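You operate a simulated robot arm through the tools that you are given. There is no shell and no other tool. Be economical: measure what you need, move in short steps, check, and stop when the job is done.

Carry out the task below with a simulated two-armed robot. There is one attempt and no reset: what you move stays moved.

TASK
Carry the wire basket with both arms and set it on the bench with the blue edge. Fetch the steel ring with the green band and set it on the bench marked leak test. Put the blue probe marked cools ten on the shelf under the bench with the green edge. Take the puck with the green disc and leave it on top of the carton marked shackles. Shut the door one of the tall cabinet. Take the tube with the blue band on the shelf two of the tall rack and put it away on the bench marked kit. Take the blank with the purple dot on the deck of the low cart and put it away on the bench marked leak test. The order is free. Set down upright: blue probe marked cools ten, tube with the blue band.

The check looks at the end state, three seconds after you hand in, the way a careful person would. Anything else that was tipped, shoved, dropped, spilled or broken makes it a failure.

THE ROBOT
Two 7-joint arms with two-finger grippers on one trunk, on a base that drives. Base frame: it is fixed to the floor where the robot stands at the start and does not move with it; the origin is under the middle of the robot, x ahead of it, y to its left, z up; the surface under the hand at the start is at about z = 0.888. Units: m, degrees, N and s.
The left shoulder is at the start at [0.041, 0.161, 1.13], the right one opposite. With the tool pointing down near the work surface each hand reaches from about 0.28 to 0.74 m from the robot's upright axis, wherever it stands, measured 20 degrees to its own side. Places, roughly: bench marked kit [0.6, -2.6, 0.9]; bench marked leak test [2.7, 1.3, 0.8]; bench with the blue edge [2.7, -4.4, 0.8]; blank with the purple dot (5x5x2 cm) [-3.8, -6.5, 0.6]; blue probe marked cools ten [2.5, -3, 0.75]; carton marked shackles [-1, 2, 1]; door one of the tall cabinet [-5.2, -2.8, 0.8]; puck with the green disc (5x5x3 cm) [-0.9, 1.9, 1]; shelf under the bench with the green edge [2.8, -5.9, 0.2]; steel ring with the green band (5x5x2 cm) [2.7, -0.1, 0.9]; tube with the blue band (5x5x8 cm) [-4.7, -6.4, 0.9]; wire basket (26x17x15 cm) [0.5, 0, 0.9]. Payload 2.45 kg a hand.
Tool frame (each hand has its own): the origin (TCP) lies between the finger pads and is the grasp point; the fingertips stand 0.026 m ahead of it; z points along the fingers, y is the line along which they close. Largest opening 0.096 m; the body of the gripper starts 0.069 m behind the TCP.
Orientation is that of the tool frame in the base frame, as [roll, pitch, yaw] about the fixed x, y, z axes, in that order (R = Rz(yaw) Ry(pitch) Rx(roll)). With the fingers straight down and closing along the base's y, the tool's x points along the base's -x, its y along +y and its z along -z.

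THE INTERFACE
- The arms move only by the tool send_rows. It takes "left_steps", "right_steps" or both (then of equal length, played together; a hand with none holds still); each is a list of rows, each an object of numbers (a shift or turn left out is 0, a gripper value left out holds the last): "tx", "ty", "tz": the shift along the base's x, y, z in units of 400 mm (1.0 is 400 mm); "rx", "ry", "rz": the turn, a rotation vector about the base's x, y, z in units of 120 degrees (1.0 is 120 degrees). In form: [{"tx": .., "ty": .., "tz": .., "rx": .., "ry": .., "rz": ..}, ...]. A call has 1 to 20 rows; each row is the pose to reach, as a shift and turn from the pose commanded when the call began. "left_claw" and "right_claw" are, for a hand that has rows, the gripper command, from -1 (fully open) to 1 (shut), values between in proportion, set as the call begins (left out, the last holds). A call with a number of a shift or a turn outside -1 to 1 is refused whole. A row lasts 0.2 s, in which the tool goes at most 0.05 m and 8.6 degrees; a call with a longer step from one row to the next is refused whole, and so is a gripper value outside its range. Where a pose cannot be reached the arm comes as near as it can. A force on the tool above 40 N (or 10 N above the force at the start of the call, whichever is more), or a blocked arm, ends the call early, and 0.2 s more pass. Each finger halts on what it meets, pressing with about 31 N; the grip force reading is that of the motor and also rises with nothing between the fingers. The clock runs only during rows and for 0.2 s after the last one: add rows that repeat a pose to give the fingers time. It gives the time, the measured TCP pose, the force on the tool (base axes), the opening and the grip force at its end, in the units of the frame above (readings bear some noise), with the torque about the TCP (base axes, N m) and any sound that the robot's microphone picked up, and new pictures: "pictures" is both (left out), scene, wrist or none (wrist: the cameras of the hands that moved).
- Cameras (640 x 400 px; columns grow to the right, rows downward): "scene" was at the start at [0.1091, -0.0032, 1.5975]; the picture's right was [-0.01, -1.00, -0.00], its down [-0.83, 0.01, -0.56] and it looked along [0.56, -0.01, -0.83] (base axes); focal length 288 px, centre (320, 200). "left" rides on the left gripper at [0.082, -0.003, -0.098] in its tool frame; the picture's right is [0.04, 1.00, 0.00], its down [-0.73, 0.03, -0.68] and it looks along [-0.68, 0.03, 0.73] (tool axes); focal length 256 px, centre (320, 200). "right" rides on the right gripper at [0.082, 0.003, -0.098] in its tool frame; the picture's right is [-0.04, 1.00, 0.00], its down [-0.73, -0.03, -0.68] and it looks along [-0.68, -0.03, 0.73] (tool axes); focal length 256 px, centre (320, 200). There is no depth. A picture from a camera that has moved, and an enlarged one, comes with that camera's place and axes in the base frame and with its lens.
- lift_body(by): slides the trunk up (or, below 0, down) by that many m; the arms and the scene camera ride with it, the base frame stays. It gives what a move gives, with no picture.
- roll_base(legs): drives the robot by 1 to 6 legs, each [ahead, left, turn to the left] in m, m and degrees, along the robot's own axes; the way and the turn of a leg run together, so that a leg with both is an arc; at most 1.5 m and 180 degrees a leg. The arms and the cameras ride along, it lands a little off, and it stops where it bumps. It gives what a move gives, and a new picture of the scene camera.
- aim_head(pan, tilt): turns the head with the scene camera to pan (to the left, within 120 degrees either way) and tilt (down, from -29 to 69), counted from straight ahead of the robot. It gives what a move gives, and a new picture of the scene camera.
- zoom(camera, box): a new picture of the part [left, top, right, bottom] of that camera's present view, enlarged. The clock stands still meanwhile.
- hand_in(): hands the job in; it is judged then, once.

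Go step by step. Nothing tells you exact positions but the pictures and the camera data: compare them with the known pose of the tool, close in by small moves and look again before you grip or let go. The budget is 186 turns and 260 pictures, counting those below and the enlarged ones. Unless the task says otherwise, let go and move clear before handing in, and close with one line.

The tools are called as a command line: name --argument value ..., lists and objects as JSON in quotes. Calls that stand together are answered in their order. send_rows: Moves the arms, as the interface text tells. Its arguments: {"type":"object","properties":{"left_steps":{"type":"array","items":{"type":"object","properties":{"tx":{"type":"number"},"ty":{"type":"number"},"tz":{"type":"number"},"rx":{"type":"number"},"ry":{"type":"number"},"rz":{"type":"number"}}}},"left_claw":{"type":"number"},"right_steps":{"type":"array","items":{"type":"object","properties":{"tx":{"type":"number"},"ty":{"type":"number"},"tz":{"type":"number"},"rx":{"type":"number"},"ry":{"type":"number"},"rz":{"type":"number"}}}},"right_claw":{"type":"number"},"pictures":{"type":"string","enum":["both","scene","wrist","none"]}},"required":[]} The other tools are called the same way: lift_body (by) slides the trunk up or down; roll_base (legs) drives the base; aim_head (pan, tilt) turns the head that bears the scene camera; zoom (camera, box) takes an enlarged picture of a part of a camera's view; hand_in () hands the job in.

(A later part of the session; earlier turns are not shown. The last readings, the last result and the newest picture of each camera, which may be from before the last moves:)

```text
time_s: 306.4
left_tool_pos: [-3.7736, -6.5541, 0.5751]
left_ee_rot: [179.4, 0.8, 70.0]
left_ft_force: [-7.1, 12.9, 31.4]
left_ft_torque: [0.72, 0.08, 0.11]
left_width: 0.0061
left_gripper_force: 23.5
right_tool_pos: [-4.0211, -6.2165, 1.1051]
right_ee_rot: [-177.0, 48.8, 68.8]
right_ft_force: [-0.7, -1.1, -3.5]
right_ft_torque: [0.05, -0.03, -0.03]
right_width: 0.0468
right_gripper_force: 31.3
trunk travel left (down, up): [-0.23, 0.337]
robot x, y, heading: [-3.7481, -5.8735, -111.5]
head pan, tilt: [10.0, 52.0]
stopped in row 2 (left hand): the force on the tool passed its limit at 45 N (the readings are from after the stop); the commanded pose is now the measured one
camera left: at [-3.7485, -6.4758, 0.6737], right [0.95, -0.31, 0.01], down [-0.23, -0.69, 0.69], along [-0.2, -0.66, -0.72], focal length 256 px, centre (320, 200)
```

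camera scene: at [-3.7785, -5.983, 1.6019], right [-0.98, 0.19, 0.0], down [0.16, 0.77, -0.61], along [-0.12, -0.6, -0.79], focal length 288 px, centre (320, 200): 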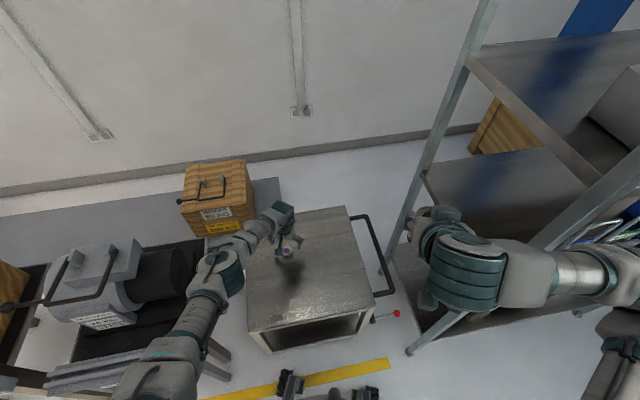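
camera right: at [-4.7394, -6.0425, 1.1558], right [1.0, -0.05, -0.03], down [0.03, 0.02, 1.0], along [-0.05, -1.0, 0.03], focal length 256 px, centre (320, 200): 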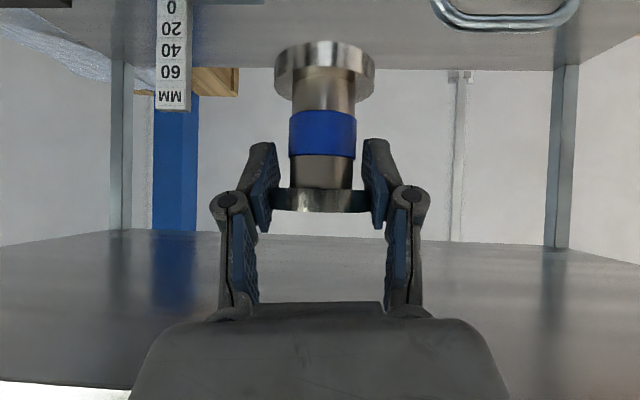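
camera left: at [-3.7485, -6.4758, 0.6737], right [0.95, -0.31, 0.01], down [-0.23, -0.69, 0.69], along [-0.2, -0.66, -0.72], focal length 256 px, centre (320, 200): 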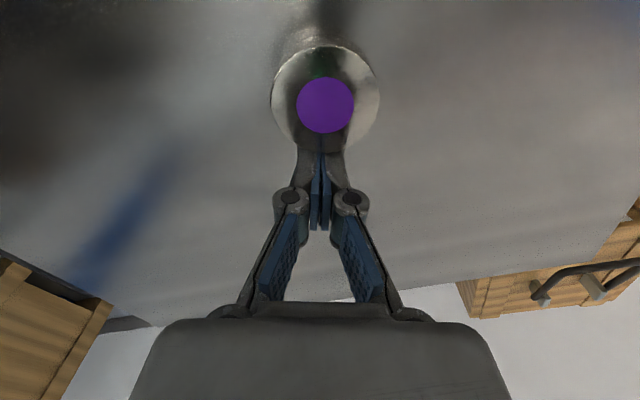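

The fingers slipped past the blank: it lies nearer to the robot than I judged. I open carefully, rise and re-measure.

send_rows --left_steps '[{"tz": 0.01}, {"tz": 0.06}, {"tz": 0.14}, {"tz": 0.24}, {"tz": 0.3}]' --pictures "wrist"

send_rows --left_steps '[{}, {}, {}, {}]' --left_claw -1 --pictures "wrist"

```text
time_s: 307.6
left_tool_pos: [-3.7653, -6.5555, 0.6904]
left_ee_rot: [179.3, 0.8, 70.0]
left_ft_force: [0.7, -0.2, -0.5]
left_ft_torque: [0.01, 0.0, -0.03]
left_width: 0.0
left_gripper_force: 28.3
right_tool_pos: [-4.0168, -6.2168, 1.1059]
right_ee_rot: [-176.7, 48.9, 69.0]
right_ft_force: [0.0, -0.5, -3.1]
right_ft_torque: [0.03, 0.01, 0.01]
right_width: 0.0467
right_gripper_force: 30.7
trunk travel left (down, up): [-0.23, 0.337]
robot x, y, heading: [-3.7502, -5.8776, -111.3]
head pan, tilt: [10.0, 52.0]
camera left: at [-3.742, -6.4761, 0.7888], right [0.95, -0.3, 0.01], down [-0.23, -0.69, 0.69], along [-0.2, -0.66, -0.72], focal length 256 px, centre (320, 200)
```

left: 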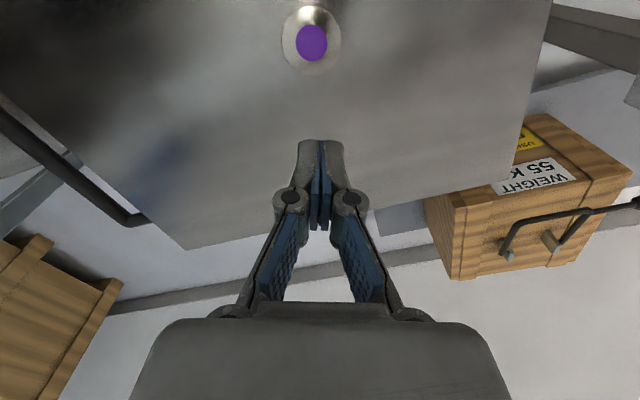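

```text
time_s: 308.6
left_tool_pos: [-3.7668, -6.5561, 0.6895]
left_ee_rot: [179.2, 0.8, 70.0]
left_ft_force: [-0.8, -0.1, 0.6]
left_ft_torque: [0.01, 0.02, -0.03]
left_width: 0.0961
left_gripper_force: 0.1
right_tool_pos: [-4.0161, -6.2165, 1.1054]
right_ee_rot: [-176.7, 48.8, 69.1]
right_ft_force: [0.1, -0.4, -2.3]
right_ft_torque: [-0.01, -0.02, 0.03]
right_width: 0.0467
right_gripper_force: 31.2
trunk travel left (down, up): [-0.23, 0.337]
robot x, y, heading: [-3.7469, -5.8754, -110.9]
head pan, tilt: [10.0, 52.0]
camera left: at [-3.7418, -6.4765, 0.788], right [0.95, -0.3, 0.01], down [-0.23, -0.69, 0.69], along [-0.2, -0.66, -0.72], focal length 256 px, centre (320, 200)
```

left: 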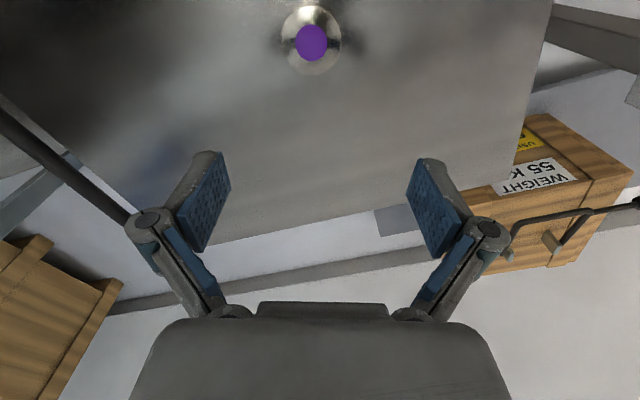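

The blank slid to about (-3.762,-6.522) and still lies flat. I re-centre above it, using the picture row as the alignment check.

send_rows --left_steps '[{"tx": 0.0125, "ty": 0.085}, {"tx": 0.0125, "ty": 0.085, "tz": -0.1}, {"tx": 0.0125, "ty": 0.085, "tz": -0.2}, {"tx": 0.0125, "ty": 0.085, "tz": -0.225}, {"tx": 0.0125, "ty": 0.085, "tz": -0.225}]' --pictures "wrist"

```text
time_s: 309.8
left_tool_pos: [-3.7613, -6.5222, 0.6001]
left_ee_rot: [179.3, 0.8, 69.9]
left_ft_force: [0.1, -0.4, -0.1]
left_ft_torque: [-0.02, -0.02, -0.02]
left_width: 0.0957
left_gripper_force: 0.1
right_tool_pos: [-4.017, -6.218, 1.1047]
right_ee_rot: [-176.5, 48.8, 69.1]
right_ft_force: [0.0, 0.5, -2.5]
right_ft_torque: [-0.02, -0.03, -0.02]
right_width: 0.0468
right_gripper_force: 31.4
trunk travel left (down, up): [-0.23, 0.337]
robot x, y, heading: [-3.748, -5.8705, -111.0]
head pan, tilt: [10.0, 52.0]
camera left: at [-3.7373, -6.444, 0.6993], right [0.95, -0.3, 0.01], down [-0.23, -0.69, 0.69], along [-0.2, -0.66, -0.72], focal length 256 px, centre (320, 200)
```

left: 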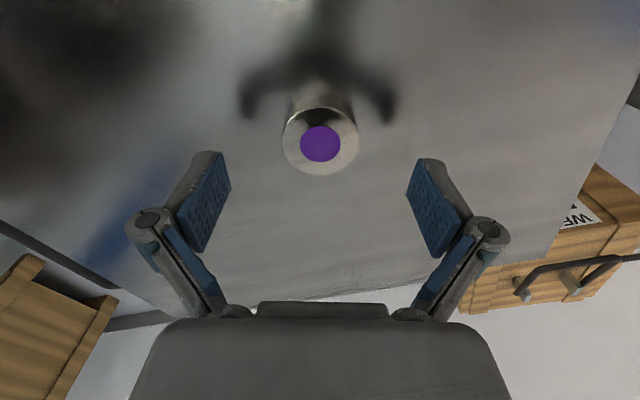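

I lower further, where the alignment reading is less sensitive to depth.

send_rows --left_steps '[{"tz": -0.03}, {"tz": -0.06}, {"tz": -0.08}, {"tz": -0.08}]' --pictures "wrist"

zoom --camera "left" --box '[190, 60, 450, 240]'

```text
time_s: 310.8
left_tool_pos: [-3.7619, -6.5208, 0.5693]
left_ee_rot: [179.2, 0.8, 70.0]
left_ft_force: [0.8, -0.4, -0.1]
left_ft_torque: [-0.03, 0.02, -0.02]
left_width: 0.0961
left_gripper_force: 0.0
right_tool_pos: [-4.0163, -6.2163, 1.1067]
right_ee_rot: [-176.6, 48.9, 69.1]
right_ft_force: [0.0, 0.4, -2.0]
right_ft_torque: [0.01, -0.01, -0.02]
right_width: 0.0469
right_gripper_force: 31.3
trunk travel left (down, up): [-0.23, 0.337]
robot x, y, heading: [-3.7469, -5.8784, -111.2]
head pan, tilt: [10.0, 52.0]
camera left: at [-3.7367, -6.4432, 0.6684], right [0.95, -0.3, 0.01], down [-0.23, -0.69, 0.69], along [-0.2, -0.66, -0.72], focal length 256 px, centre (320, 200)
```

left: 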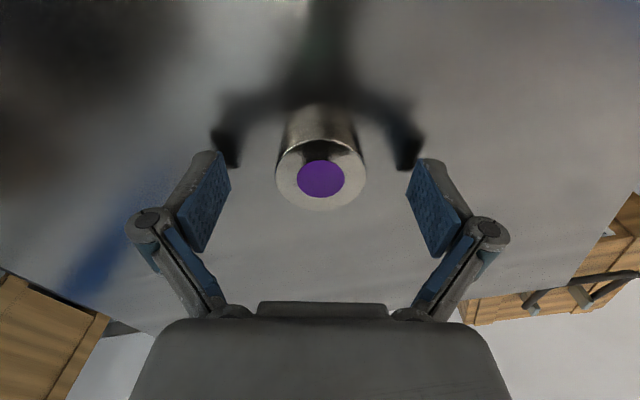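

```text
2.22 times, centred on (320, 150) of left
camera zoom: at [-3.7367, -6.4432, 0.6684], right [0.95, -0.3, 0.01], down [-0.23, -0.69, 0.69], along [-0.2, -0.66, -0.72], focal length 569 px, centre (320, 311)
```

zoom: 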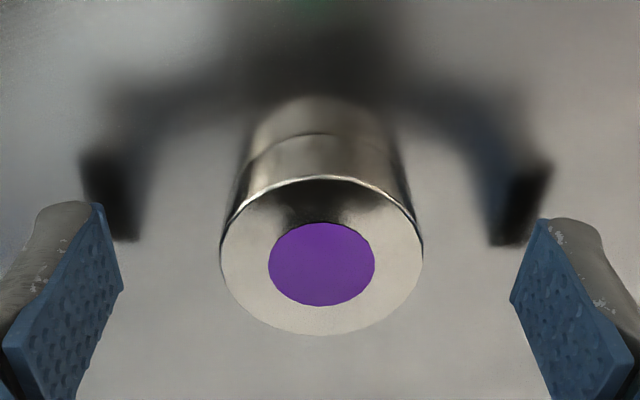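

Nearly aligned; the blank centre is a few mm farther out. I shift 4 mm outward, lower about 1 cm more in tiny steps, and check the force.

send_rows --left_steps '[{"tx": -0.0035, "ty": -0.0095, "tz": -0.006}, {"tx": -0.0035, "ty": -0.0095, "tz": -0.012}, {"tx": -0.0035, "ty": -0.0095, "tz": -0.018}, {"tx": -0.0035, "ty": -0.0095, "tz": -0.025}, {"tx": -0.0035, "ty": -0.0095, "tz": -0.025}]' --pictures "wrist"

```text
time_s: 312.0
left_tool_pos: [-3.7643, -6.5255, 0.561]
left_ee_rot: [179.3, 0.9, 70.0]
left_ft_force: [-1.9, 1.8, 11.2]
left_ft_torque: [0.38, 0.57, -0.11]
left_width: 0.0964
left_gripper_force: 0.1
right_tool_pos: [-4.0171, -6.2158, 1.1061]
right_ee_rot: [-176.8, 48.8, 69.1]
right_ft_force: [-0.5, -0.9, -3.4]
right_ft_torque: [0.03, 0.0, 0.0]
right_width: 0.0468
right_gripper_force: 30.6
trunk travel left (down, up): [-0.23, 0.337]
robot x, y, heading: [-3.7465, -5.8774, -111.4]
head pan, tilt: [10.0, 52.0]
camera left: at [-3.7401, -6.4461, 0.6593], right [0.95, -0.3, 0.01], down [-0.23, -0.69, 0.69], along [-0.2, -0.66, -0.72], focal length 256 px, centre (320, 200)
```

left: 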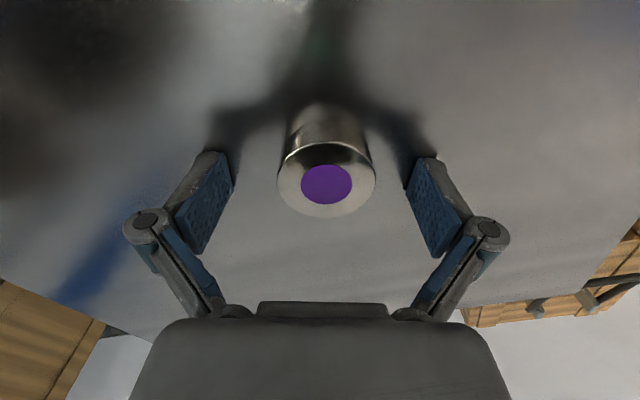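

Touching the deck (z≈0.535), so the blank spans 0.535–0.555. I lift 2.5 mm, nudge 3 mm outward and close.

send_rows --left_steps '[{"tx": -0.002, "ty": -0.007, "tz": 0.01}, {"tx": -0.002, "ty": -0.007, "tz": 0.01}]' --pictures "none"

send_rows --left_steps '[{}, {}, {}, {}]' --left_claw 1 --pictures "wrist"

```text
time_s: 312.6
left_tool_pos: [-3.7629, -6.528, 0.5628]
left_ee_rot: [179.3, 0.8, 70.0]
left_ft_force: [0.0, -0.5, -0.1]
left_ft_torque: [0.0, 0.02, 0.02]
left_width: 0.0961
left_gripper_force: 0.0
right_tool_pos: [-4.015, -6.2171, 1.1055]
right_ee_rot: [-176.6, 48.8, 69.1]
right_ft_force: [0.6, 0.4, -3.4]
right_ft_torque: [-0.02, 0.02, 0.01]
right_width: 0.0466
right_gripper_force: 30.7
trunk travel left (down, up): [-0.23, 0.337]
robot x, y, heading: [-3.7487, -5.8773, -111.5]
head pan, tilt: [10.0, 52.0]
```

```text
time_s: 313.2
left_tool_pos: [-3.7781, -6.527, 0.5765]
left_ee_rot: [-179.9, 1.5, 69.6]
left_ft_force: [0.1, 12.9, 26.4]
left_ft_torque: [0.59, -0.41, 0.19]
left_width: 0.0447
left_gripper_force: 31.1
right_tool_pos: [-4.0184, -6.211, 1.1073]
right_ee_rot: [-176.9, 49.0, 68.9]
right_ft_force: [-0.2, -0.5, -2.5]
right_ft_torque: [0.03, -0.01, 0.04]
right_width: 0.0467
right_gripper_force: 31.4
trunk travel left (down, up): [-0.23, 0.337]
robot x, y, heading: [-3.7481, -5.8739, -111.0]
head pan, tilt: [10.0, 52.0]
stopped in row 2 (left hand): the force on the tool passed its limit at 56 N (the readings are from after the stop); the commanded pose is now the measured one
camera left: at [-3.751, -6.4471, 0.6729], right [0.95, -0.31, 0.0], down [-0.22, -0.68, 0.7], along [-0.22, -0.66, -0.71], focal length 256 px, centre (320, 200)
```

left: 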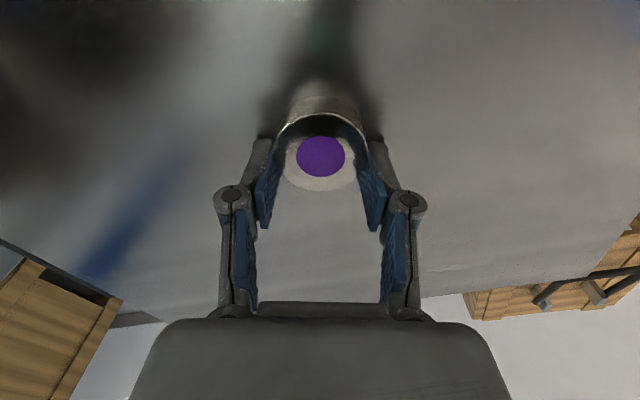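

The fingertips extend while closing and pressed the deck, but the grip reads 0.045 m on the blank. I lift a little and check.

send_rows --left_steps '[{"tz": 0.02}, {"tz": 0.06}, {"tz": 0.14}, {"tz": 0.22}, {"tz": 0.3}]' --pictures "wrist"

```text
time_s: 314.4
left_tool_pos: [-3.7722, -6.5273, 0.6906]
left_ee_rot: [-179.8, 1.4, 69.9]
left_ft_force: [0.6, 0.0, -2.1]
left_ft_torque: [-0.03, 0.02, -0.01]
left_width: 0.0446
left_gripper_force: 30.9
right_tool_pos: [-4.0146, -6.2141, 1.1082]
right_ee_rot: [-176.6, 49.0, 69.1]
right_ft_force: [-0.7, -0.3, -3.0]
right_ft_torque: [0.01, 0.0, 0.02]
right_width: 0.0468
right_gripper_force: 31.3
trunk travel left (down, up): [-0.23, 0.337]
robot x, y, heading: [-3.7497, -5.8739, -111.1]
head pan, tilt: [10.0, 52.0]
camera left: at [-3.746, -6.4476, 0.7885], right [0.95, -0.31, 0.0], down [-0.22, -0.68, 0.7], along [-0.22, -0.66, -0.72], focal length 256 px, centre (320, 200)
```

left: 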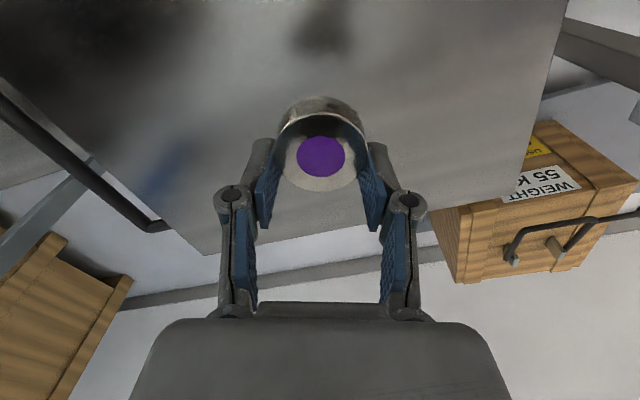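

Blank is held. I raise and retract the left hand, raise the trunk, back off and turn east.

send_rows --left_steps '[{"tz": 0.1}, {"tz": 0.2}, {"tz": 0.3}, {"tz": 0.4}, {"tz": 0.5}, {"tx": 0.03, "ty": 0.08, "tz": 0.56}, {"tx": 0.06, "ty": 0.17, "tz": 0.6}, {"tx": 0.1, "ty": 0.26, "tz": 0.62}, {"tx": 0.14, "ty": 0.36, "tz": 0.64}, {"tx": 0.18, "ty": 0.46, "tz": 0.66}]' --pictures "none"

lift_body --by 0.07

roll_base --legs '[[-0.3, 0, 0]]'

```text
time_s: 316.6
left_tool_pos: [-3.7002, -6.3428, 0.9555]
left_ee_rot: [-179.9, 1.5, 69.9]
left_ft_force: [-0.4, 0.2, -2.7]
left_ft_torque: [-0.05, 0.03, 0.02]
left_width: 0.0447
left_gripper_force: 31.4
right_tool_pos: [-4.0148, -6.2129, 1.1078]
right_ee_rot: [-176.7, 49.0, 69.2]
right_ft_force: [0.0, -0.4, -3.0]
right_ft_torque: [0.0, 0.01, 0.0]
right_width: 0.0467
right_gripper_force: 30.7
trunk travel left (down, up): [-0.23, 0.337]
robot x, y, heading: [-3.7468, -5.8743, -111.2]
head pan, tilt: [10.0, 52.0]
```

```text
time_s: 317.7
left_tool_pos: [-3.7021, -6.3449, 1.0236]
left_ee_rot: [-179.9, 1.4, 69.8]
left_ft_force: [-0.3, -0.4, -2.1]
left_ft_torque: [-0.03, -0.01, 0.01]
left_width: 0.0447
left_gripper_force: 31.0
right_tool_pos: [-4.0157, -6.2146, 1.1762]
right_ee_rot: [-176.7, 48.9, 69.1]
right_ft_force: [0.2, 1.0, -2.6]
right_ft_torque: [-0.01, 0.04, -0.04]
right_width: 0.0467
right_gripper_force: 31.2
trunk travel left (down, up): [-0.3, 0.267]
robot x, y, heading: [-3.748, -5.8773, -111.5]
head pan, tilt: [10.0, 52.0]
```

```text
time_s: 319.7
left_tool_pos: [-3.5936, -6.0671, 1.0252]
left_ee_rot: [-179.9, 1.5, 69.7]
left_ft_force: [0.3, -0.2, -2.3]
left_ft_torque: [-0.02, 0.05, 0.01]
left_width: 0.0445
left_gripper_force: 30.5
right_tool_pos: [-3.9086, -5.9365, 1.1777]
right_ee_rot: [-176.6, 48.9, 69.0]
right_ft_force: [-0.3, 0.4, -3.4]
right_ft_torque: [0.01, 0.01, 0.01]
right_width: 0.0467
right_gripper_force: 30.7
trunk travel left (down, up): [-0.3, 0.267]
robot x, y, heading: [-3.64, -5.5986, -111.4]
head pan, tilt: [10.0, 52.0]
camera scene: at [-3.6652, -5.7084, 1.6017], right [-0.98, 0.2, 0.0], down [0.16, 0.78, -0.61], along [-0.12, -0.6, -0.79], focal length 288 px, centre (320, 200)
```

scene: 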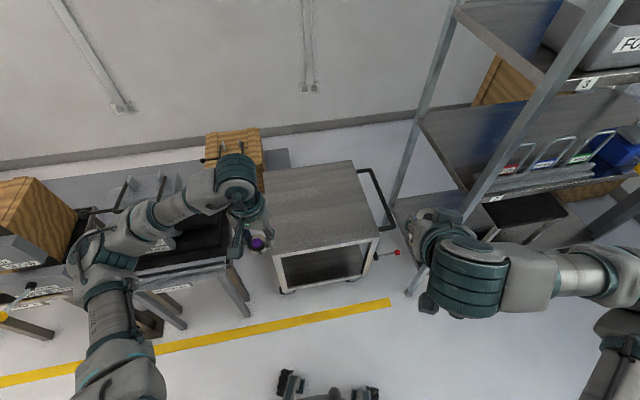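

All objects on the rack are undisturbed. I turn east and drive to the kit bench.

roll_base --legs '[[0, 0, 111.4], [1.5, 0, 0], [1.5, 0, 0], [0.2, 0, 0]]'

aim_head --pan 0 --tilt 40

```text
time_s: 340.0
left_tool_pos: [-0.0412, -5.3271, 1.0257]
left_ee_rot: [-179.9, 1.8, -177.7]
left_ft_force: [1.0, -0.2, -2.3]
left_ft_torque: [0.03, 0.0, -0.03]
left_width: 0.0446
left_gripper_force: 31.0
right_tool_pos: [-0.0428, -5.6683, 1.1792]
right_ee_rot: [-176.6, 49.2, -178.5]
right_ft_force: [0.3, -0.8, -3.6]
right_ft_torque: [0.0, -0.01, 0.0]
right_width: 0.047
right_gripper_force: 31.6
trunk travel left (down, up): [-0.3, 0.267]
robot x, y, heading: [-0.4521, -5.545, 1.1]
head pan, tilt: [10.0, 52.0]
camera scene: at [-0.3422, -5.5361, 1.6021], right [0.19, -0.98, 0.0], down [-0.78, -0.15, -0.61], along [0.6, 0.12, -0.79], focal length 288 px, centre (320, 200)
```

scene: 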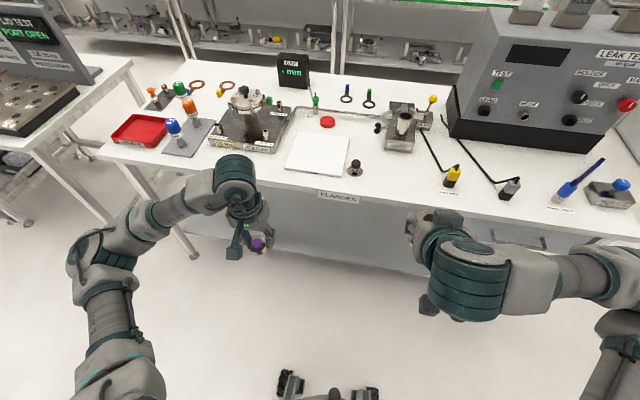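

```text
time_s: 340.7
left_tool_pos: [-0.043, -5.3276, 1.0266]
left_ee_rot: [-179.9, 1.9, -177.8]
left_ft_force: [-0.7, -0.3, -2.4]
left_ft_torque: [-0.02, -0.03, -0.01]
left_width: 0.0447
left_gripper_force: 30.9
right_tool_pos: [-0.044, -5.6678, 1.1792]
right_ee_rot: [-176.6, 49.1, -178.4]
right_ft_force: [-0.1, 1.3, -2.8]
right_ft_torque: [0.01, 0.05, 0.0]
right_width: 0.0468
right_gripper_force: 31.1
trunk travel left (down, up): [-0.3, 0.267]
robot x, y, heading: [-0.4511, -5.5492, 1.4]
head pan, tilt: [0.0, 40.0]
camera scene: at [-0.329, -5.5484, 1.6185], right [0.02, -1.0, 0.0], down [-0.65, -0.01, -0.76], along [0.76, 0.02, -0.65], focal length 288 px, centre (320, 200)
```

scene: 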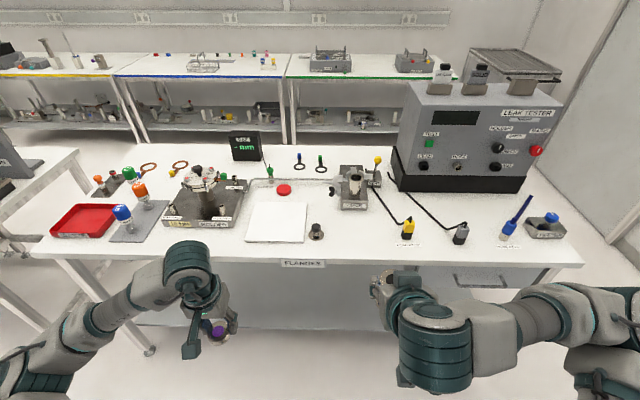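

This bench is marked FLANGES. I continue north to the kit bench at y≈-2.6.

roll_base --legs '[[0, 0, -1.3], [0, 1.5, 0], [0, 1.45, 0]]'

zoom --camera "scene" --box '[0, 90, 640, 400]'

```text
time_s: 355.3
left_tool_pos: [-0.0168, -2.4018, 1.0279]
left_ee_rot: [-179.8, 1.8, -179.4]
left_ft_force: [0.6, -0.2, -2.9]
left_ft_torque: [-0.03, -0.02, -0.02]
left_width: 0.0445
left_gripper_force: 31.1
right_tool_pos: [-0.0282, -2.7429, 1.1792]
right_ee_rot: [-176.7, 49.3, 179.8]
right_ft_force: [0.2, -0.7, -3.1]
right_ft_torque: [0.0, 0.04, 0.0]
right_width: 0.0469
right_gripper_force: 31.0
trunk travel left (down, up): [-0.3, 0.267]
robot x, y, heading: [-0.434, -2.6114, -0.8]
head pan, tilt: [0.0, 40.0]
camera scene: at [-0.3101, -2.6093, 1.6187], right [-0.01, -1.0, 0.0], down [-0.65, 0.0, -0.76], along [0.76, -0.01, -0.65], focal length 288 px, centre (320, 200)
```

scene: 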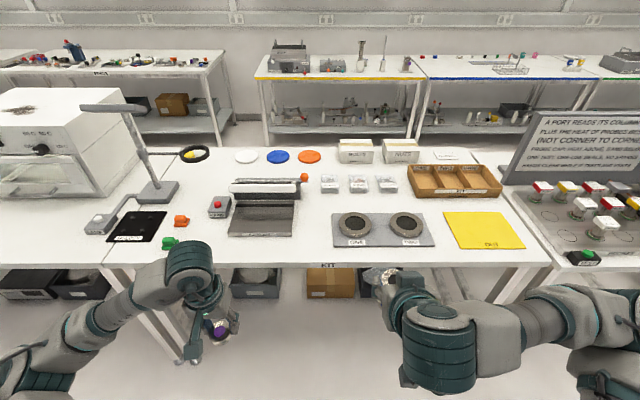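

```text
1.00 times, centred on (320, 245) of scene (not enlarged: the box is as wide or as high as the picture)
camera zoom: at [-0.3101, -2.6093, 1.6187], right [-0.01, -1.0, 0.0], down [-0.65, 0.0, -0.76], along [0.76, -0.01, -0.65], focal length 288 px, centre (320, 155)
```

zoom: 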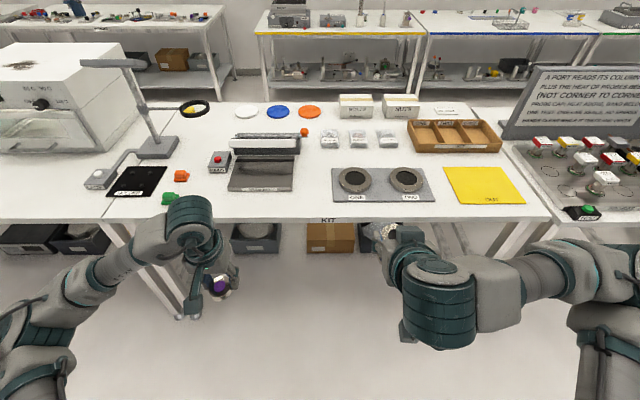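

The KIT bench: there's a free strip between the bags and the grey ONE/TWO plate, around (0.515,-2.66). I raise the left hand slightly and drive up.

send_rows --left_steps '[{"tz": 0.08}, {"tz": 0.16}, {"tz": 0.22}]' --pictures "none"

roll_base --legs '[[0.32, 0, 0.8]]'

zoom --camera "right" --box '[0, 0, 640, 400]'

```text
time_s: 356.1
left_tool_pos: [-0.0199, -2.3998, 1.1181]
left_ee_rot: [-179.9, 2.0, -179.4]
left_ft_force: [1.0, 0.4, -1.9]
left_ft_torque: [-0.03, -0.02, 0.02]
left_width: 0.0445
left_gripper_force: 31.1
right_tool_pos: [-0.0321, -2.7424, 1.1812]
right_ee_rot: [-176.6, 49.5, 179.7]
right_ft_force: [-1.3, -0.5, -3.7]
right_ft_torque: [0.01, -0.02, 0.0]
right_width: 0.047
right_gripper_force: 30.6
trunk travel left (down, up): [-0.3, 0.267]
robot x, y, heading: [-0.432, -2.6135, -0.6]
head pan, tilt: [0.0, 40.0]
```

```text
time_s: 358.2
left_tool_pos: [0.2946, -2.4038, 1.1196]
left_ee_rot: [179.8, 2.0, -178.9]
left_ft_force: [-0.1, -0.3, -1.8]
left_ft_torque: [-0.02, 0.01, 0.03]
left_width: 0.0448
left_gripper_force: 31.0
right_tool_pos: [0.2858, -2.7474, 1.1807]
right_ee_rot: [-177.0, 49.5, -179.9]
right_ft_force: [0.8, -0.5, -2.8]
right_ft_torque: [-0.01, 0.01, -0.03]
right_width: 0.0469
right_gripper_force: 30.9
trunk travel left (down, up): [-0.3, 0.267]
robot x, y, heading: [-0.1162, -2.6158, -0.1]
head pan, tilt: [0.0, 40.0]
camera scene: at [0.0059, -2.619, 1.6188], right [0.0, -1.0, 0.0], down [-0.65, 0.0, -0.76], along [0.76, 0.0, -0.65], focal length 288 px, centre (320, 200)
```

scene: 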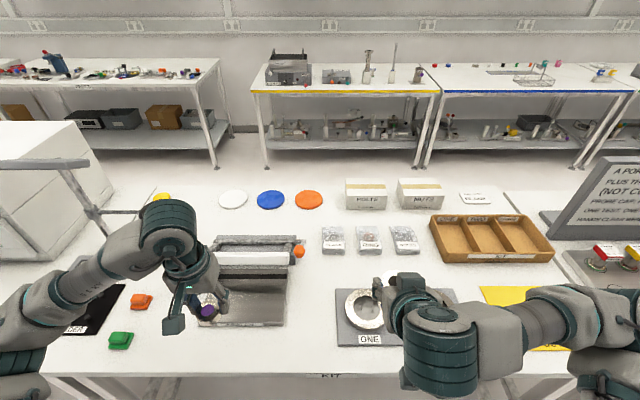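

```text
1.00 times, centred on (320, 200) of right (not enlarged: the box is as wide or as high as the picture)
camera zoom: at [0.1592, -2.7389, 1.1832], right [0.06, 1.0, 0.0], down [-0.04, 0.01, 1.0], along [1.0, -0.06, 0.04], focal length 256 px, centre (320, 200)
```

zoom: 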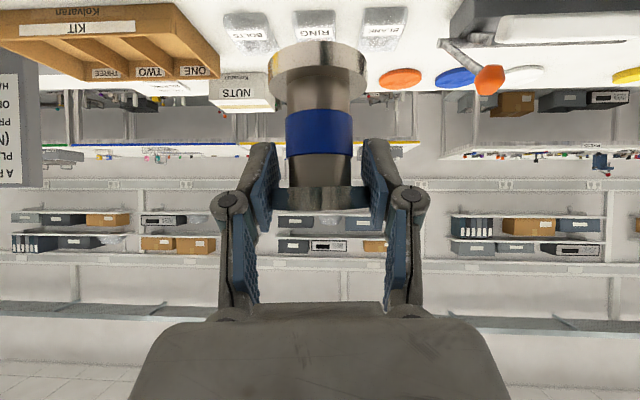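

The strip spans x 0.463–0.589. I carry the tube to (0.525,-2.664) above the bench.

send_rows --right_steps '[{"tx": 0.09, "ty": 0.03}, {"tx": 0.18, "ty": 0.06, "tz": -0.03}, {"tx": 0.27, "ty": 0.09, "tz": -0.08}, {"tx": 0.36, "ty": 0.12, "tz": -0.14}, {"tx": 0.45, "ty": 0.15, "tz": -0.2}, {"tx": 0.53, "ty": 0.18, "tz": -0.28}, {"tx": 0.5975, "ty": 0.2075, "tz": -0.36}, {"tx": 0.5975, "ty": 0.2075, "tz": -0.4}, {"tx": 0.5975, "ty": 0.2075, "tz": -0.4}]' --pictures "both"

```text
time_s: 360.2
left_tool_pos: [0.2916, -2.4009, 1.1206]
left_ee_rot: [180.0, 2.1, -178.9]
left_ft_force: [0.4, -0.7, -1.8]
left_ft_torque: [-0.02, -0.02, 0.0]
left_width: 0.0445
left_gripper_force: 31.1
right_tool_pos: [0.5235, -2.6606, 1.0217]
right_ee_rot: [-176.8, 49.7, -179.9]
right_ft_force: [-0.1, -0.5, -3.2]
right_ft_torque: [0.01, -0.01, 0.01]
right_width: 0.0471
right_gripper_force: 31.1
trunk travel left (down, up): [-0.3, 0.267]
robot x, y, heading: [-0.1183, -2.6152, 0.0]
head pan, tilt: [0.0, 40.0]
camera scene: at [0.0084, -2.6139, 1.6186], right [0.0, -1.0, 0.0], down [-0.65, 0.0, -0.76], along [0.76, 0.0, -0.65], focal length 288 px, centre (320, 200)
camera right: at [0.3966, -2.6523, 1.0235], right [0.06, 1.0, -0.01], down [-0.04, 0.01, 1.0], along [1.0, -0.06, 0.04], focal length 256 px, centre (320, 200)
```

scene: 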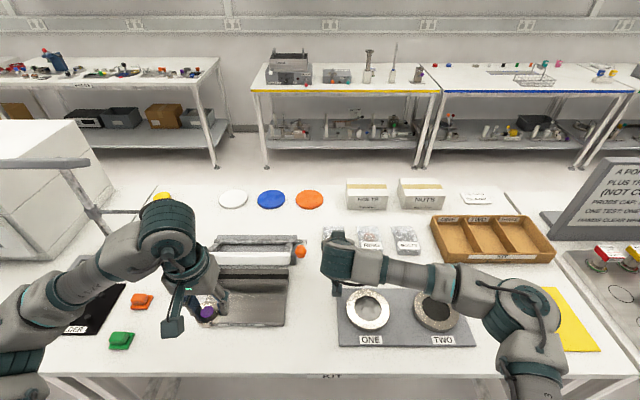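
right: 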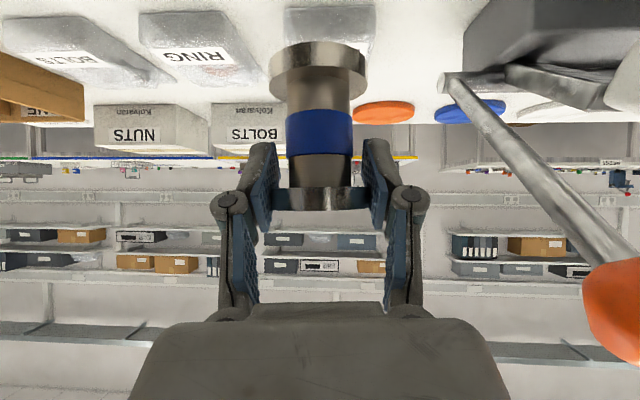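

Clear around. I level the tool and lower until contact.

send_rows --right_steps '[{"tz": -0.05, "ry": 0.01}, {"tz": -0.1, "ry": 0.01}, {"tz": -0.115, "ry": 0.01}, {"tz": -0.123, "ry": 0.01}, {"tz": -0.131, "ry": 0.01}, {"tz": -0.139, "ry": 0.01}, {"tz": -0.147, "ry": 0.01}, {"tz": -0.155, "ry": 0.01}, {"tz": -0.163, "ry": 0.01}, {"tz": -0.171, "ry": 0.01}, {"tz": -0.179, "ry": 0.01}, {"tz": -0.187, "ry": 0.01}]' --pictures "wrist"

```text
time_s: 362.8
left_tool_pos: [0.293, -2.4006, 1.1195]
left_ee_rot: [180.0, 2.1, -178.9]
left_ft_force: [-1.0, 0.3, -2.6]
left_ft_torque: [0.0, -0.04, 0.02]
left_width: 0.0447
left_gripper_force: 31.3
right_tool_pos: [0.523, -2.661, 0.9463]
right_ee_rot: [-176.6, 48.4, -179.9]
right_ft_force: [0.0, -0.3, -3.2]
right_ft_torque: [0.0, 0.05, 0.0]
right_width: 0.0469
right_gripper_force: 30.7
trunk travel left (down, up): [-0.3, 0.267]
robot x, y, heading: [-0.1133, -2.6154, 0.2]
head pan, tilt: [0.0, 40.0]
camera right: at [0.3952, -2.6519, 0.9514], right [0.06, 1.0, -0.01], down [-0.02, 0.01, 1.0], along [1.0, -0.06, 0.02], focal length 256 px, centre (320, 200)
```

right: 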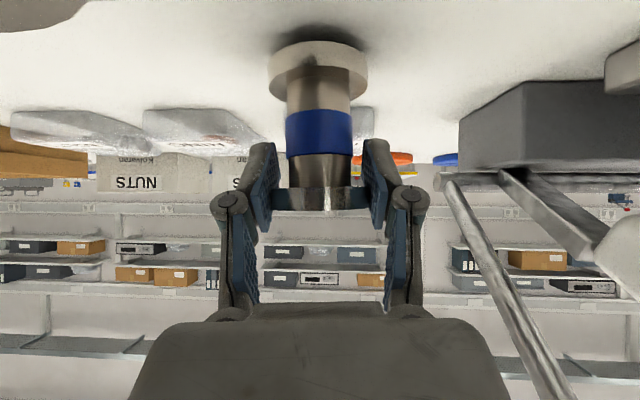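

Still slightly above. I continue down in small steps.

send_rows --right_steps '[{"tz": -0.008}, {"tz": -0.016}, {"tz": -0.024}, {"tz": -0.032}, {"tz": -0.04}, {"tz": -0.048}, {"tz": -0.056}, {"tz": -0.062}]' --pictures "wrist"

```text
time_s: 364.6
left_tool_pos: [0.2916, -2.4018, 1.1202]
left_ee_rot: [180.0, 2.0, -178.9]
left_ft_force: [-0.1, 0.2, -2.9]
left_ft_torque: [0.0, 0.0, -0.01]
left_width: 0.0445
left_gripper_force: 30.7
right_tool_pos: [0.5219, -2.6602, 0.9189]
right_ee_rot: [-176.8, 48.1, -179.7]
right_ft_force: [-3.4, -2.1, 8.7]
right_ft_torque: [0.1, -0.11, 0.04]
right_width: 0.0308
right_gripper_force: 31.2
trunk travel left (down, up): [-0.3, 0.267]
robot x, y, heading: [-0.1131, -2.6161, 0.2]
head pan, tilt: [0.0, 40.0]
camera right: at [0.3932, -2.6519, 0.925], right [0.06, 1.0, -0.01], down [-0.02, 0.01, 1.0], along [1.0, -0.06, 0.02], focal length 256 px, centre (320, 200)
```

right: 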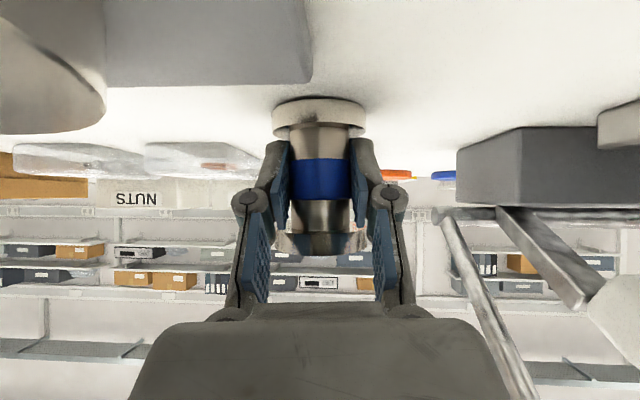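

The tube is standing on the bench (it slid in the grip). I ease up 1 mm, open fully, and check it stays upright.

send_rows --right_steps '[{"tz": 0.003}, {"tz": 0.003}, {"tz": 0.003}, {"tz": 0.003}]' --right_claw -1 --pictures "wrist"

```text
time_s: 365.6
left_tool_pos: [0.2915, -2.4023, 1.1201]
left_ee_rot: [180.0, 2.2, -178.9]
left_ft_force: [0.6, 1.0, -2.1]
left_ft_torque: [-0.02, -0.01, -0.01]
left_width: 0.0446
left_gripper_force: 30.7
right_tool_pos: [0.5228, -2.6603, 0.9238]
right_ee_rot: [-176.8, 48.4, -179.8]
right_ft_force: [0.0, -0.7, 0.2]
right_ft_torque: [0.01, 0.01, 0.0]
right_width: 0.096
right_gripper_force: 0.1
trunk travel left (down, up): [-0.3, 0.267]
robot x, y, heading: [-0.1172, -2.6151, 0.1]
head pan, tilt: [0.0, 40.0]
camera right: at [0.3952, -2.6522, 0.9285], right [0.06, 1.0, -0.01], down [-0.02, 0.01, 1.0], along [1.0, -0.06, 0.02], focal length 256 px, centre (320, 200)
```

right: 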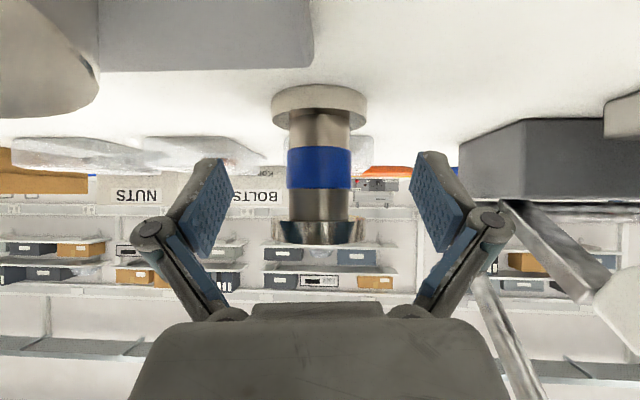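

Upright and free. I withdraw along the tool axis.

send_rows --right_steps '[{"tx": -0.08, "tz": 0.07}, {"tx": -0.17, "tz": 0.15}, {"tx": -0.26, "tz": 0.23}, {"tx": -0.35, "tz": 0.31}, {"tx": -0.44, "tz": 0.39}, {"tx": -0.53, "tz": 0.47}]' --pictures "scene"

```text
time_s: 367.0
left_tool_pos: [0.2907, -2.3996, 1.1201]
left_ee_rot: [-179.9, 2.2, -178.9]
left_ft_force: [0.5, 0.1, -2.7]
left_ft_torque: [0.02, -0.06, 0.0]
left_width: 0.0446
left_gripper_force: 31.5
right_tool_pos: [0.307, -2.66, 1.1119]
right_ee_rot: [-176.6, 48.6, -179.7]
right_ft_force: [-0.3, 1.0, 1.2]
right_ft_torque: [0.01, -0.04, -0.02]
right_width: 0.0961
right_gripper_force: 0.1
trunk travel left (down, up): [-0.3, 0.267]
robot x, y, heading: [-0.1149, -2.6131, 0.1]
head pan, tilt: [0.0, 40.0]
camera scene: at [0.0052, -2.613, 1.6189], right [0.0, -1.0, 0.0], down [-0.65, 0.0, -0.76], along [0.76, 0.0, -0.65], focal length 288 px, centre (320, 200)
```

scene: 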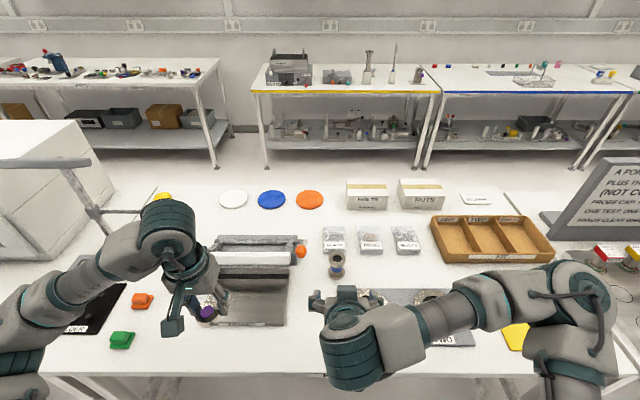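

Tube is placed on the KIT bench. Next the puck: I restore the right hand to vertical, drive north and face the white machine.

send_rows --right_steps '[{"ry": 0.06, "tx": 0.02}, {"ry": 0.12, "tx": 0.04}, {"ry": 0.18, "tx": 0.06}, {"ry": 0.24, "tx": 0.08}, {"ry": 0.3, "tx": 0.1}, {"ry": 0.36, "tx": 0.12}, {"ry": 0.405, "tx": 0.14}]' --pictures "none"

roll_base --legs '[[-0.45, 0, 0], [0, 1.5, 0], [0, 1.4, 0], [-0.45, 0, 0], [0, 0, 90]]'

aim_head --pan 0 --tilt 25

```text
time_s: 368.6
left_tool_pos: [0.292, -2.4002, 1.1204]
left_ee_rot: [-180.0, 2.1, -178.8]
left_ft_force: [0.3, -1.2, -2.4]
left_ft_torque: [0.02, -0.04, 0.03]
left_width: 0.0444
left_gripper_force: 30.9
right_tool_pos: [0.3672, -2.6599, 1.1119]
right_ee_rot: [-177.0, -0.3, -179.9]
right_ft_force: [0.6, -0.5, 0.1]
right_ft_torque: [0.0, 0.05, -0.04]
right_width: 0.0961
right_gripper_force: 0.0
trunk travel left (down, up): [-0.3, 0.267]
robot x, y, heading: [-0.119, -2.6144, -0.0]
head pan, tilt: [0.0, 40.0]
```

```text
time_s: 391.0
left_tool_pos: [-1.1971, 0.6721, 1.1201]
left_ee_rot: [179.9, 2.0, -88.4]
left_ft_force: [0.3, 0.1, -2.9]
left_ft_torque: [0.01, -0.02, -0.04]
left_width: 0.0445
left_gripper_force: 30.9
right_tool_pos: [-0.9362, 0.7493, 1.1127]
right_ee_rot: [-177.0, -0.2, -89.5]
right_ft_force: [0.2, 0.1, 0.2]
right_ft_torque: [0.02, -0.01, -0.05]
right_width: 0.096
right_gripper_force: 0.1
trunk travel left (down, up): [-0.3, 0.267]
robot x, y, heading: [-0.9844, 0.2667, 90.4]
head pan, tilt: [0.0, 40.0]
camera scene: at [-0.9812, 0.3851, 1.6187], right [1.0, 0.01, 0.0], down [0.01, -0.65, -0.76], along [-0.01, 0.76, -0.65], focal length 288 px, centre (320, 200)
```

scene: 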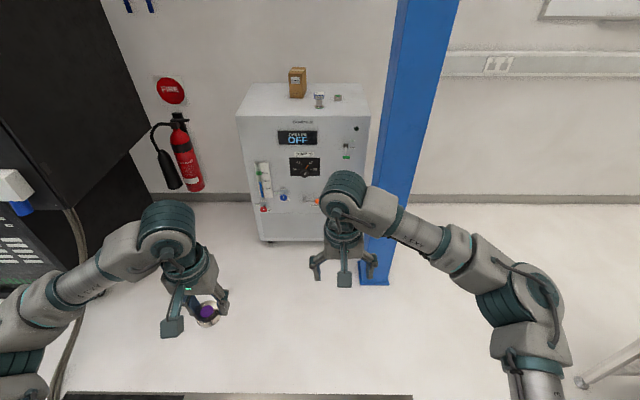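

```text
time_s: 391.8
left_tool_pos: [-1.1963, 0.6676, 1.1218]
left_ee_rot: [-180.0, 2.4, -88.5]
left_ft_force: [0.6, 0.3, -1.5]
left_ft_torque: [0.01, 0.02, 0.01]
left_width: 0.0448
left_gripper_force: 30.8
right_tool_pos: [-0.9368, 0.7449, 1.1141]
right_ee_rot: [-177.1, 0.0, -89.5]
right_ft_force: [0.7, 0.3, 0.4]
right_ft_torque: [0.01, 0.0, 0.02]
right_width: 0.0961
right_gripper_force: 0.1
trunk travel left (down, up): [-0.3, 0.267]
robot x, y, heading: [-0.9789, 0.2705, 90.3]
head pan, tilt: [0.0, 25.0]
camera scene: at [-0.9819, 0.392, 1.6419], right [1.0, 0.01, 0.0], down [0.0, -0.43, -0.9], along [-0.01, 0.9, -0.43], focal length 288 px, centre (320, 200)
```

scene: 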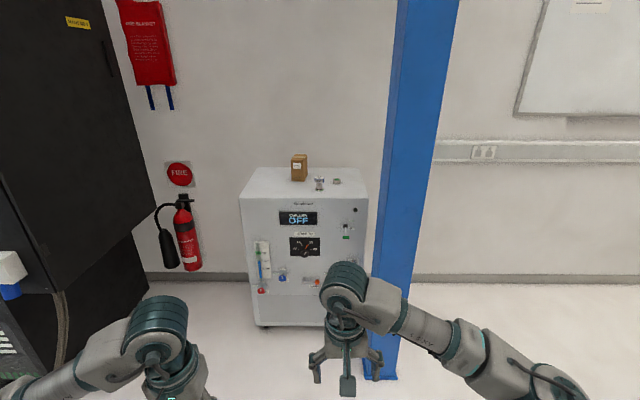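

I see the carton and two small items on the white machine. Zoom to identify the puck with the green disc.

zoom --camera "scene" --box '[230, 140, 380, 240]'

```text
4.00 times, centred on (305, 190) of scene
camera zoom: at [-0.9819, 0.392, 1.6419], right [1.0, 0.01, 0.0], down [0.0, -0.43, -0.9], along [-0.01, 0.9, -0.43], focal length 1151 px, centre (380, 240)
```

zoom: 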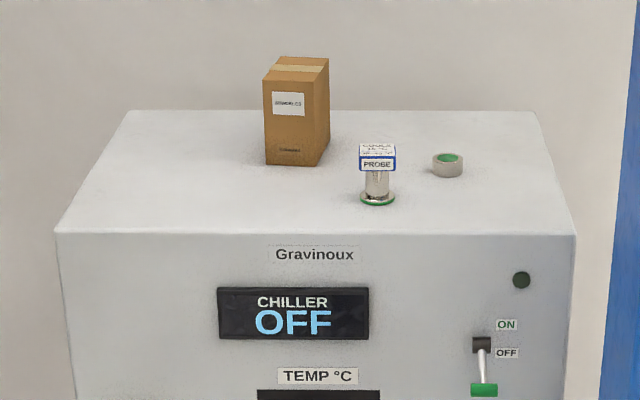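

The puck with the green disc is at the right of the machine top; the carton stands left of it, with another probe between. To keep the right elbow clear of the blue column I extend the right hand and drive in along x≈-1.27.

send_rows --right_steps '[{"tx": 0.08, "ty": 0.04, "tz": 0.06}, {"tx": 0.16, "ty": 0.08, "tz": 0.12}, {"tx": 0.24, "ty": 0.12, "tz": 0.18}, {"tx": 0.32, "ty": 0.16, "tz": 0.24}, {"tx": 0.4, "ty": 0.21, "tz": 0.3}, {"tx": 0.48, "ty": 0.26, "tz": 0.36}]' --left_steps '[{"tz": 0.05}, {"tz": 0.1}, {"tz": 0.15}, {"tz": 0.2}, {"tz": 0.24}, {"tz": 0.24}]' --pictures "none"

roll_base --legs '[[0, 0.29, -0.3], [0.75, 0, 0]]'

aim_head --pan -20 --tilt 35

```text
time_s: 393.2
left_tool_pos: [-1.1988, 0.6661, 1.2163]
left_ee_rot: [180.0, 2.3, -88.5]
left_ft_force: [0.8, -1.1, -2.6]
left_ft_torque: [0.03, 0.0, -0.02]
left_width: 0.0449
left_gripper_force: 30.8
right_tool_pos: [-0.745, 0.8496, 1.2591]
right_ee_rot: [-176.9, 0.0, -89.5]
right_ft_force: [-0.3, 0.0, 0.2]
right_ft_torque: [0.01, 0.02, 0.01]
right_width: 0.0958
right_gripper_force: 0.0
trunk travel left (down, up): [-0.3, 0.267]
robot x, y, heading: [-0.9812, 0.2647, 90.7]
head pan, tilt: [0.0, 25.0]
```

```text
time_s: 398.9
left_tool_pos: [-1.4569, 1.4205, 1.2228]
left_ee_rot: [178.6, 2.5, -88.6]
left_ft_force: [0.4, 0.6, -1.7]
left_ft_torque: [0.06, 0.02, -0.02]
left_width: 0.0444
left_gripper_force: 31.5
right_tool_pos: [-1.004, 1.6046, 1.2519]
right_ee_rot: [-178.3, 0.0, -89.5]
right_ft_force: [0.7, -0.3, 0.9]
right_ft_torque: [-0.03, 0.05, 0.01]
right_width: 0.096
right_gripper_force: 0.0
trunk travel left (down, up): [-0.3, 0.267]
robot x, y, heading: [-1.2684, 1.0204, 90.8]
head pan, tilt: [0.0, 25.0]
camera scene: at [-1.2328, 1.147, 1.6417], right [1.0, 0.01, -0.02], down [-0.02, -0.43, -0.9], along [-0.02, 0.9, -0.43], focal length 288 px, centre (320, 200)
```

scene: 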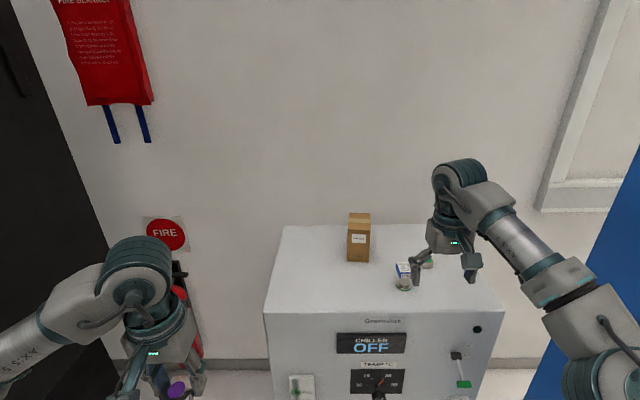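

```text
time_s: 399.7
left_tool_pos: [-1.4584, 1.417, 1.2215]
left_ee_rot: [179.0, 2.6, -88.7]
left_ft_force: [1.7, -0.6, -2.1]
left_ft_torque: [0.04, 0.07, 0.01]
left_width: 0.0444
left_gripper_force: 31.2
right_tool_pos: [-1.0047, 1.603, 1.256]
right_ee_rot: [-178.0, 0.2, -89.6]
right_ft_force: [1.4, -1.0, 0.0]
right_ft_torque: [0.02, 0.08, -0.01]
right_width: 0.0959
right_gripper_force: 0.1
trunk travel left (down, up): [-0.3, 0.267]
robot x, y, heading: [-1.265, 1.0247, 90.8]
head pan, tilt: [-20.0, 35.0]
camera scene: at [-1.2125, 1.1392, 1.6257], right [0.94, -0.33, -0.01], down [-0.2, -0.54, -0.81], along [0.26, 0.77, -0.58], focal length 288 px, centre (320, 200)
```

scene: 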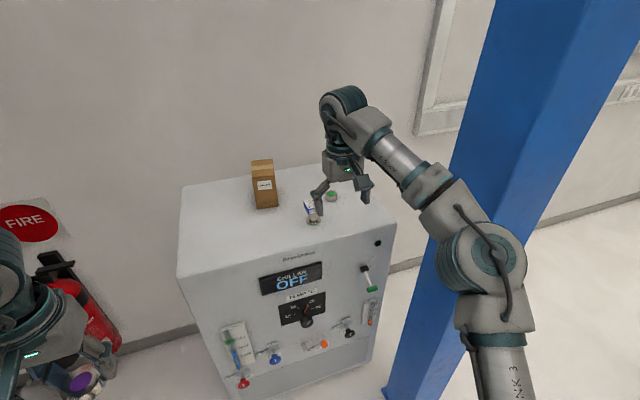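

The right elbow is close to the column, so I shift the base 8 cm left and stretch the hand further right before going in.

roll_base --legs '[[0, 0.08, -0.8]]'

send_rows --right_steps '[{"tx": 0.1}, {"tx": 0.2}, {"tx": 0.3}, {"tx": 0.35, "ty": 0.03}, {"tx": 0.35, "ty": 0.03}]' --pictures "scene"

```text
time_s: 400.8
left_tool_pos: [-1.4972, 1.4185, 1.2275]
left_ee_rot: [177.6, 2.7, -89.5]
left_ft_force: [1.9, -0.8, -2.7]
left_ft_torque: [0.05, 0.14, -0.02]
left_width: 0.0444
left_gripper_force: 31.1
right_tool_pos: [-1.0392, 1.6001, 1.2507]
right_ee_rot: [-179.5, 0.1, -90.5]
right_ft_force: [2.7, -0.2, -0.4]
right_ft_torque: [-0.03, 0.33, -0.01]
right_width: 0.0962
right_gripper_force: 0.0
trunk travel left (down, up): [-0.3, 0.267]
robot x, y, heading: [-1.3411, 1.0226, 90.1]
head pan, tilt: [-20.0, 35.0]
camera scene: at [-1.2544, 1.1371, 1.6246], right [0.94, -0.34, -0.03], down [-0.22, -0.54, -0.81], along [0.26, 0.77, -0.58], focal length 288 px, centre (320, 200)
```

scene: 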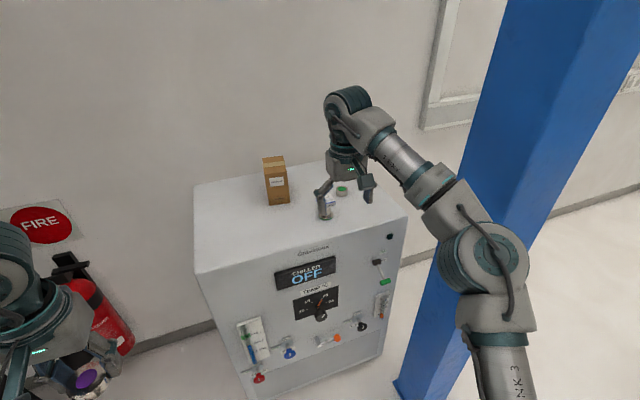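

```text
time_s: 401.9
left_tool_pos: [-1.5459, 1.4155, 1.2215]
left_ee_rot: [179.5, 2.7, -89.3]
left_ft_force: [0.6, -0.4, -1.6]
left_ft_torque: [0.03, -0.03, -0.02]
left_width: 0.0445
left_gripper_force: 31.3
right_tool_pos: [-0.9611, 1.5922, 1.2511]
right_ee_rot: [-177.2, 0.4, -90.4]
right_ft_force: [0.5, 0.5, 0.4]
right_ft_torque: [0.0, 0.04, 0.01]
right_width: 0.0962
right_gripper_force: 0.0
right hand out of reach, approached as far as the arm can: row 3, 4, 5
trunk travel left (down, up): [-0.3, 0.267]
robot x, y, heading: [-1.3386, 1.022, 90.0]
head pan, tilt: [-20.0, 35.0]
camera scene: at [-1.2885, 1.1393, 1.6256], right [0.94, -0.34, -0.01], down [-0.21, -0.54, -0.81], along [0.27, 0.77, -0.58], focal length 288 px, centre (320, 200)
```

scene: 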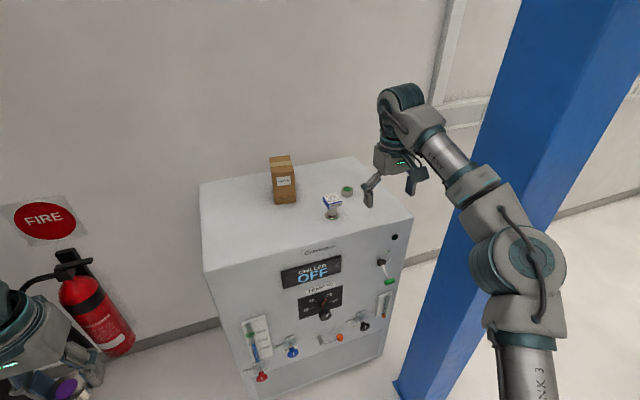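

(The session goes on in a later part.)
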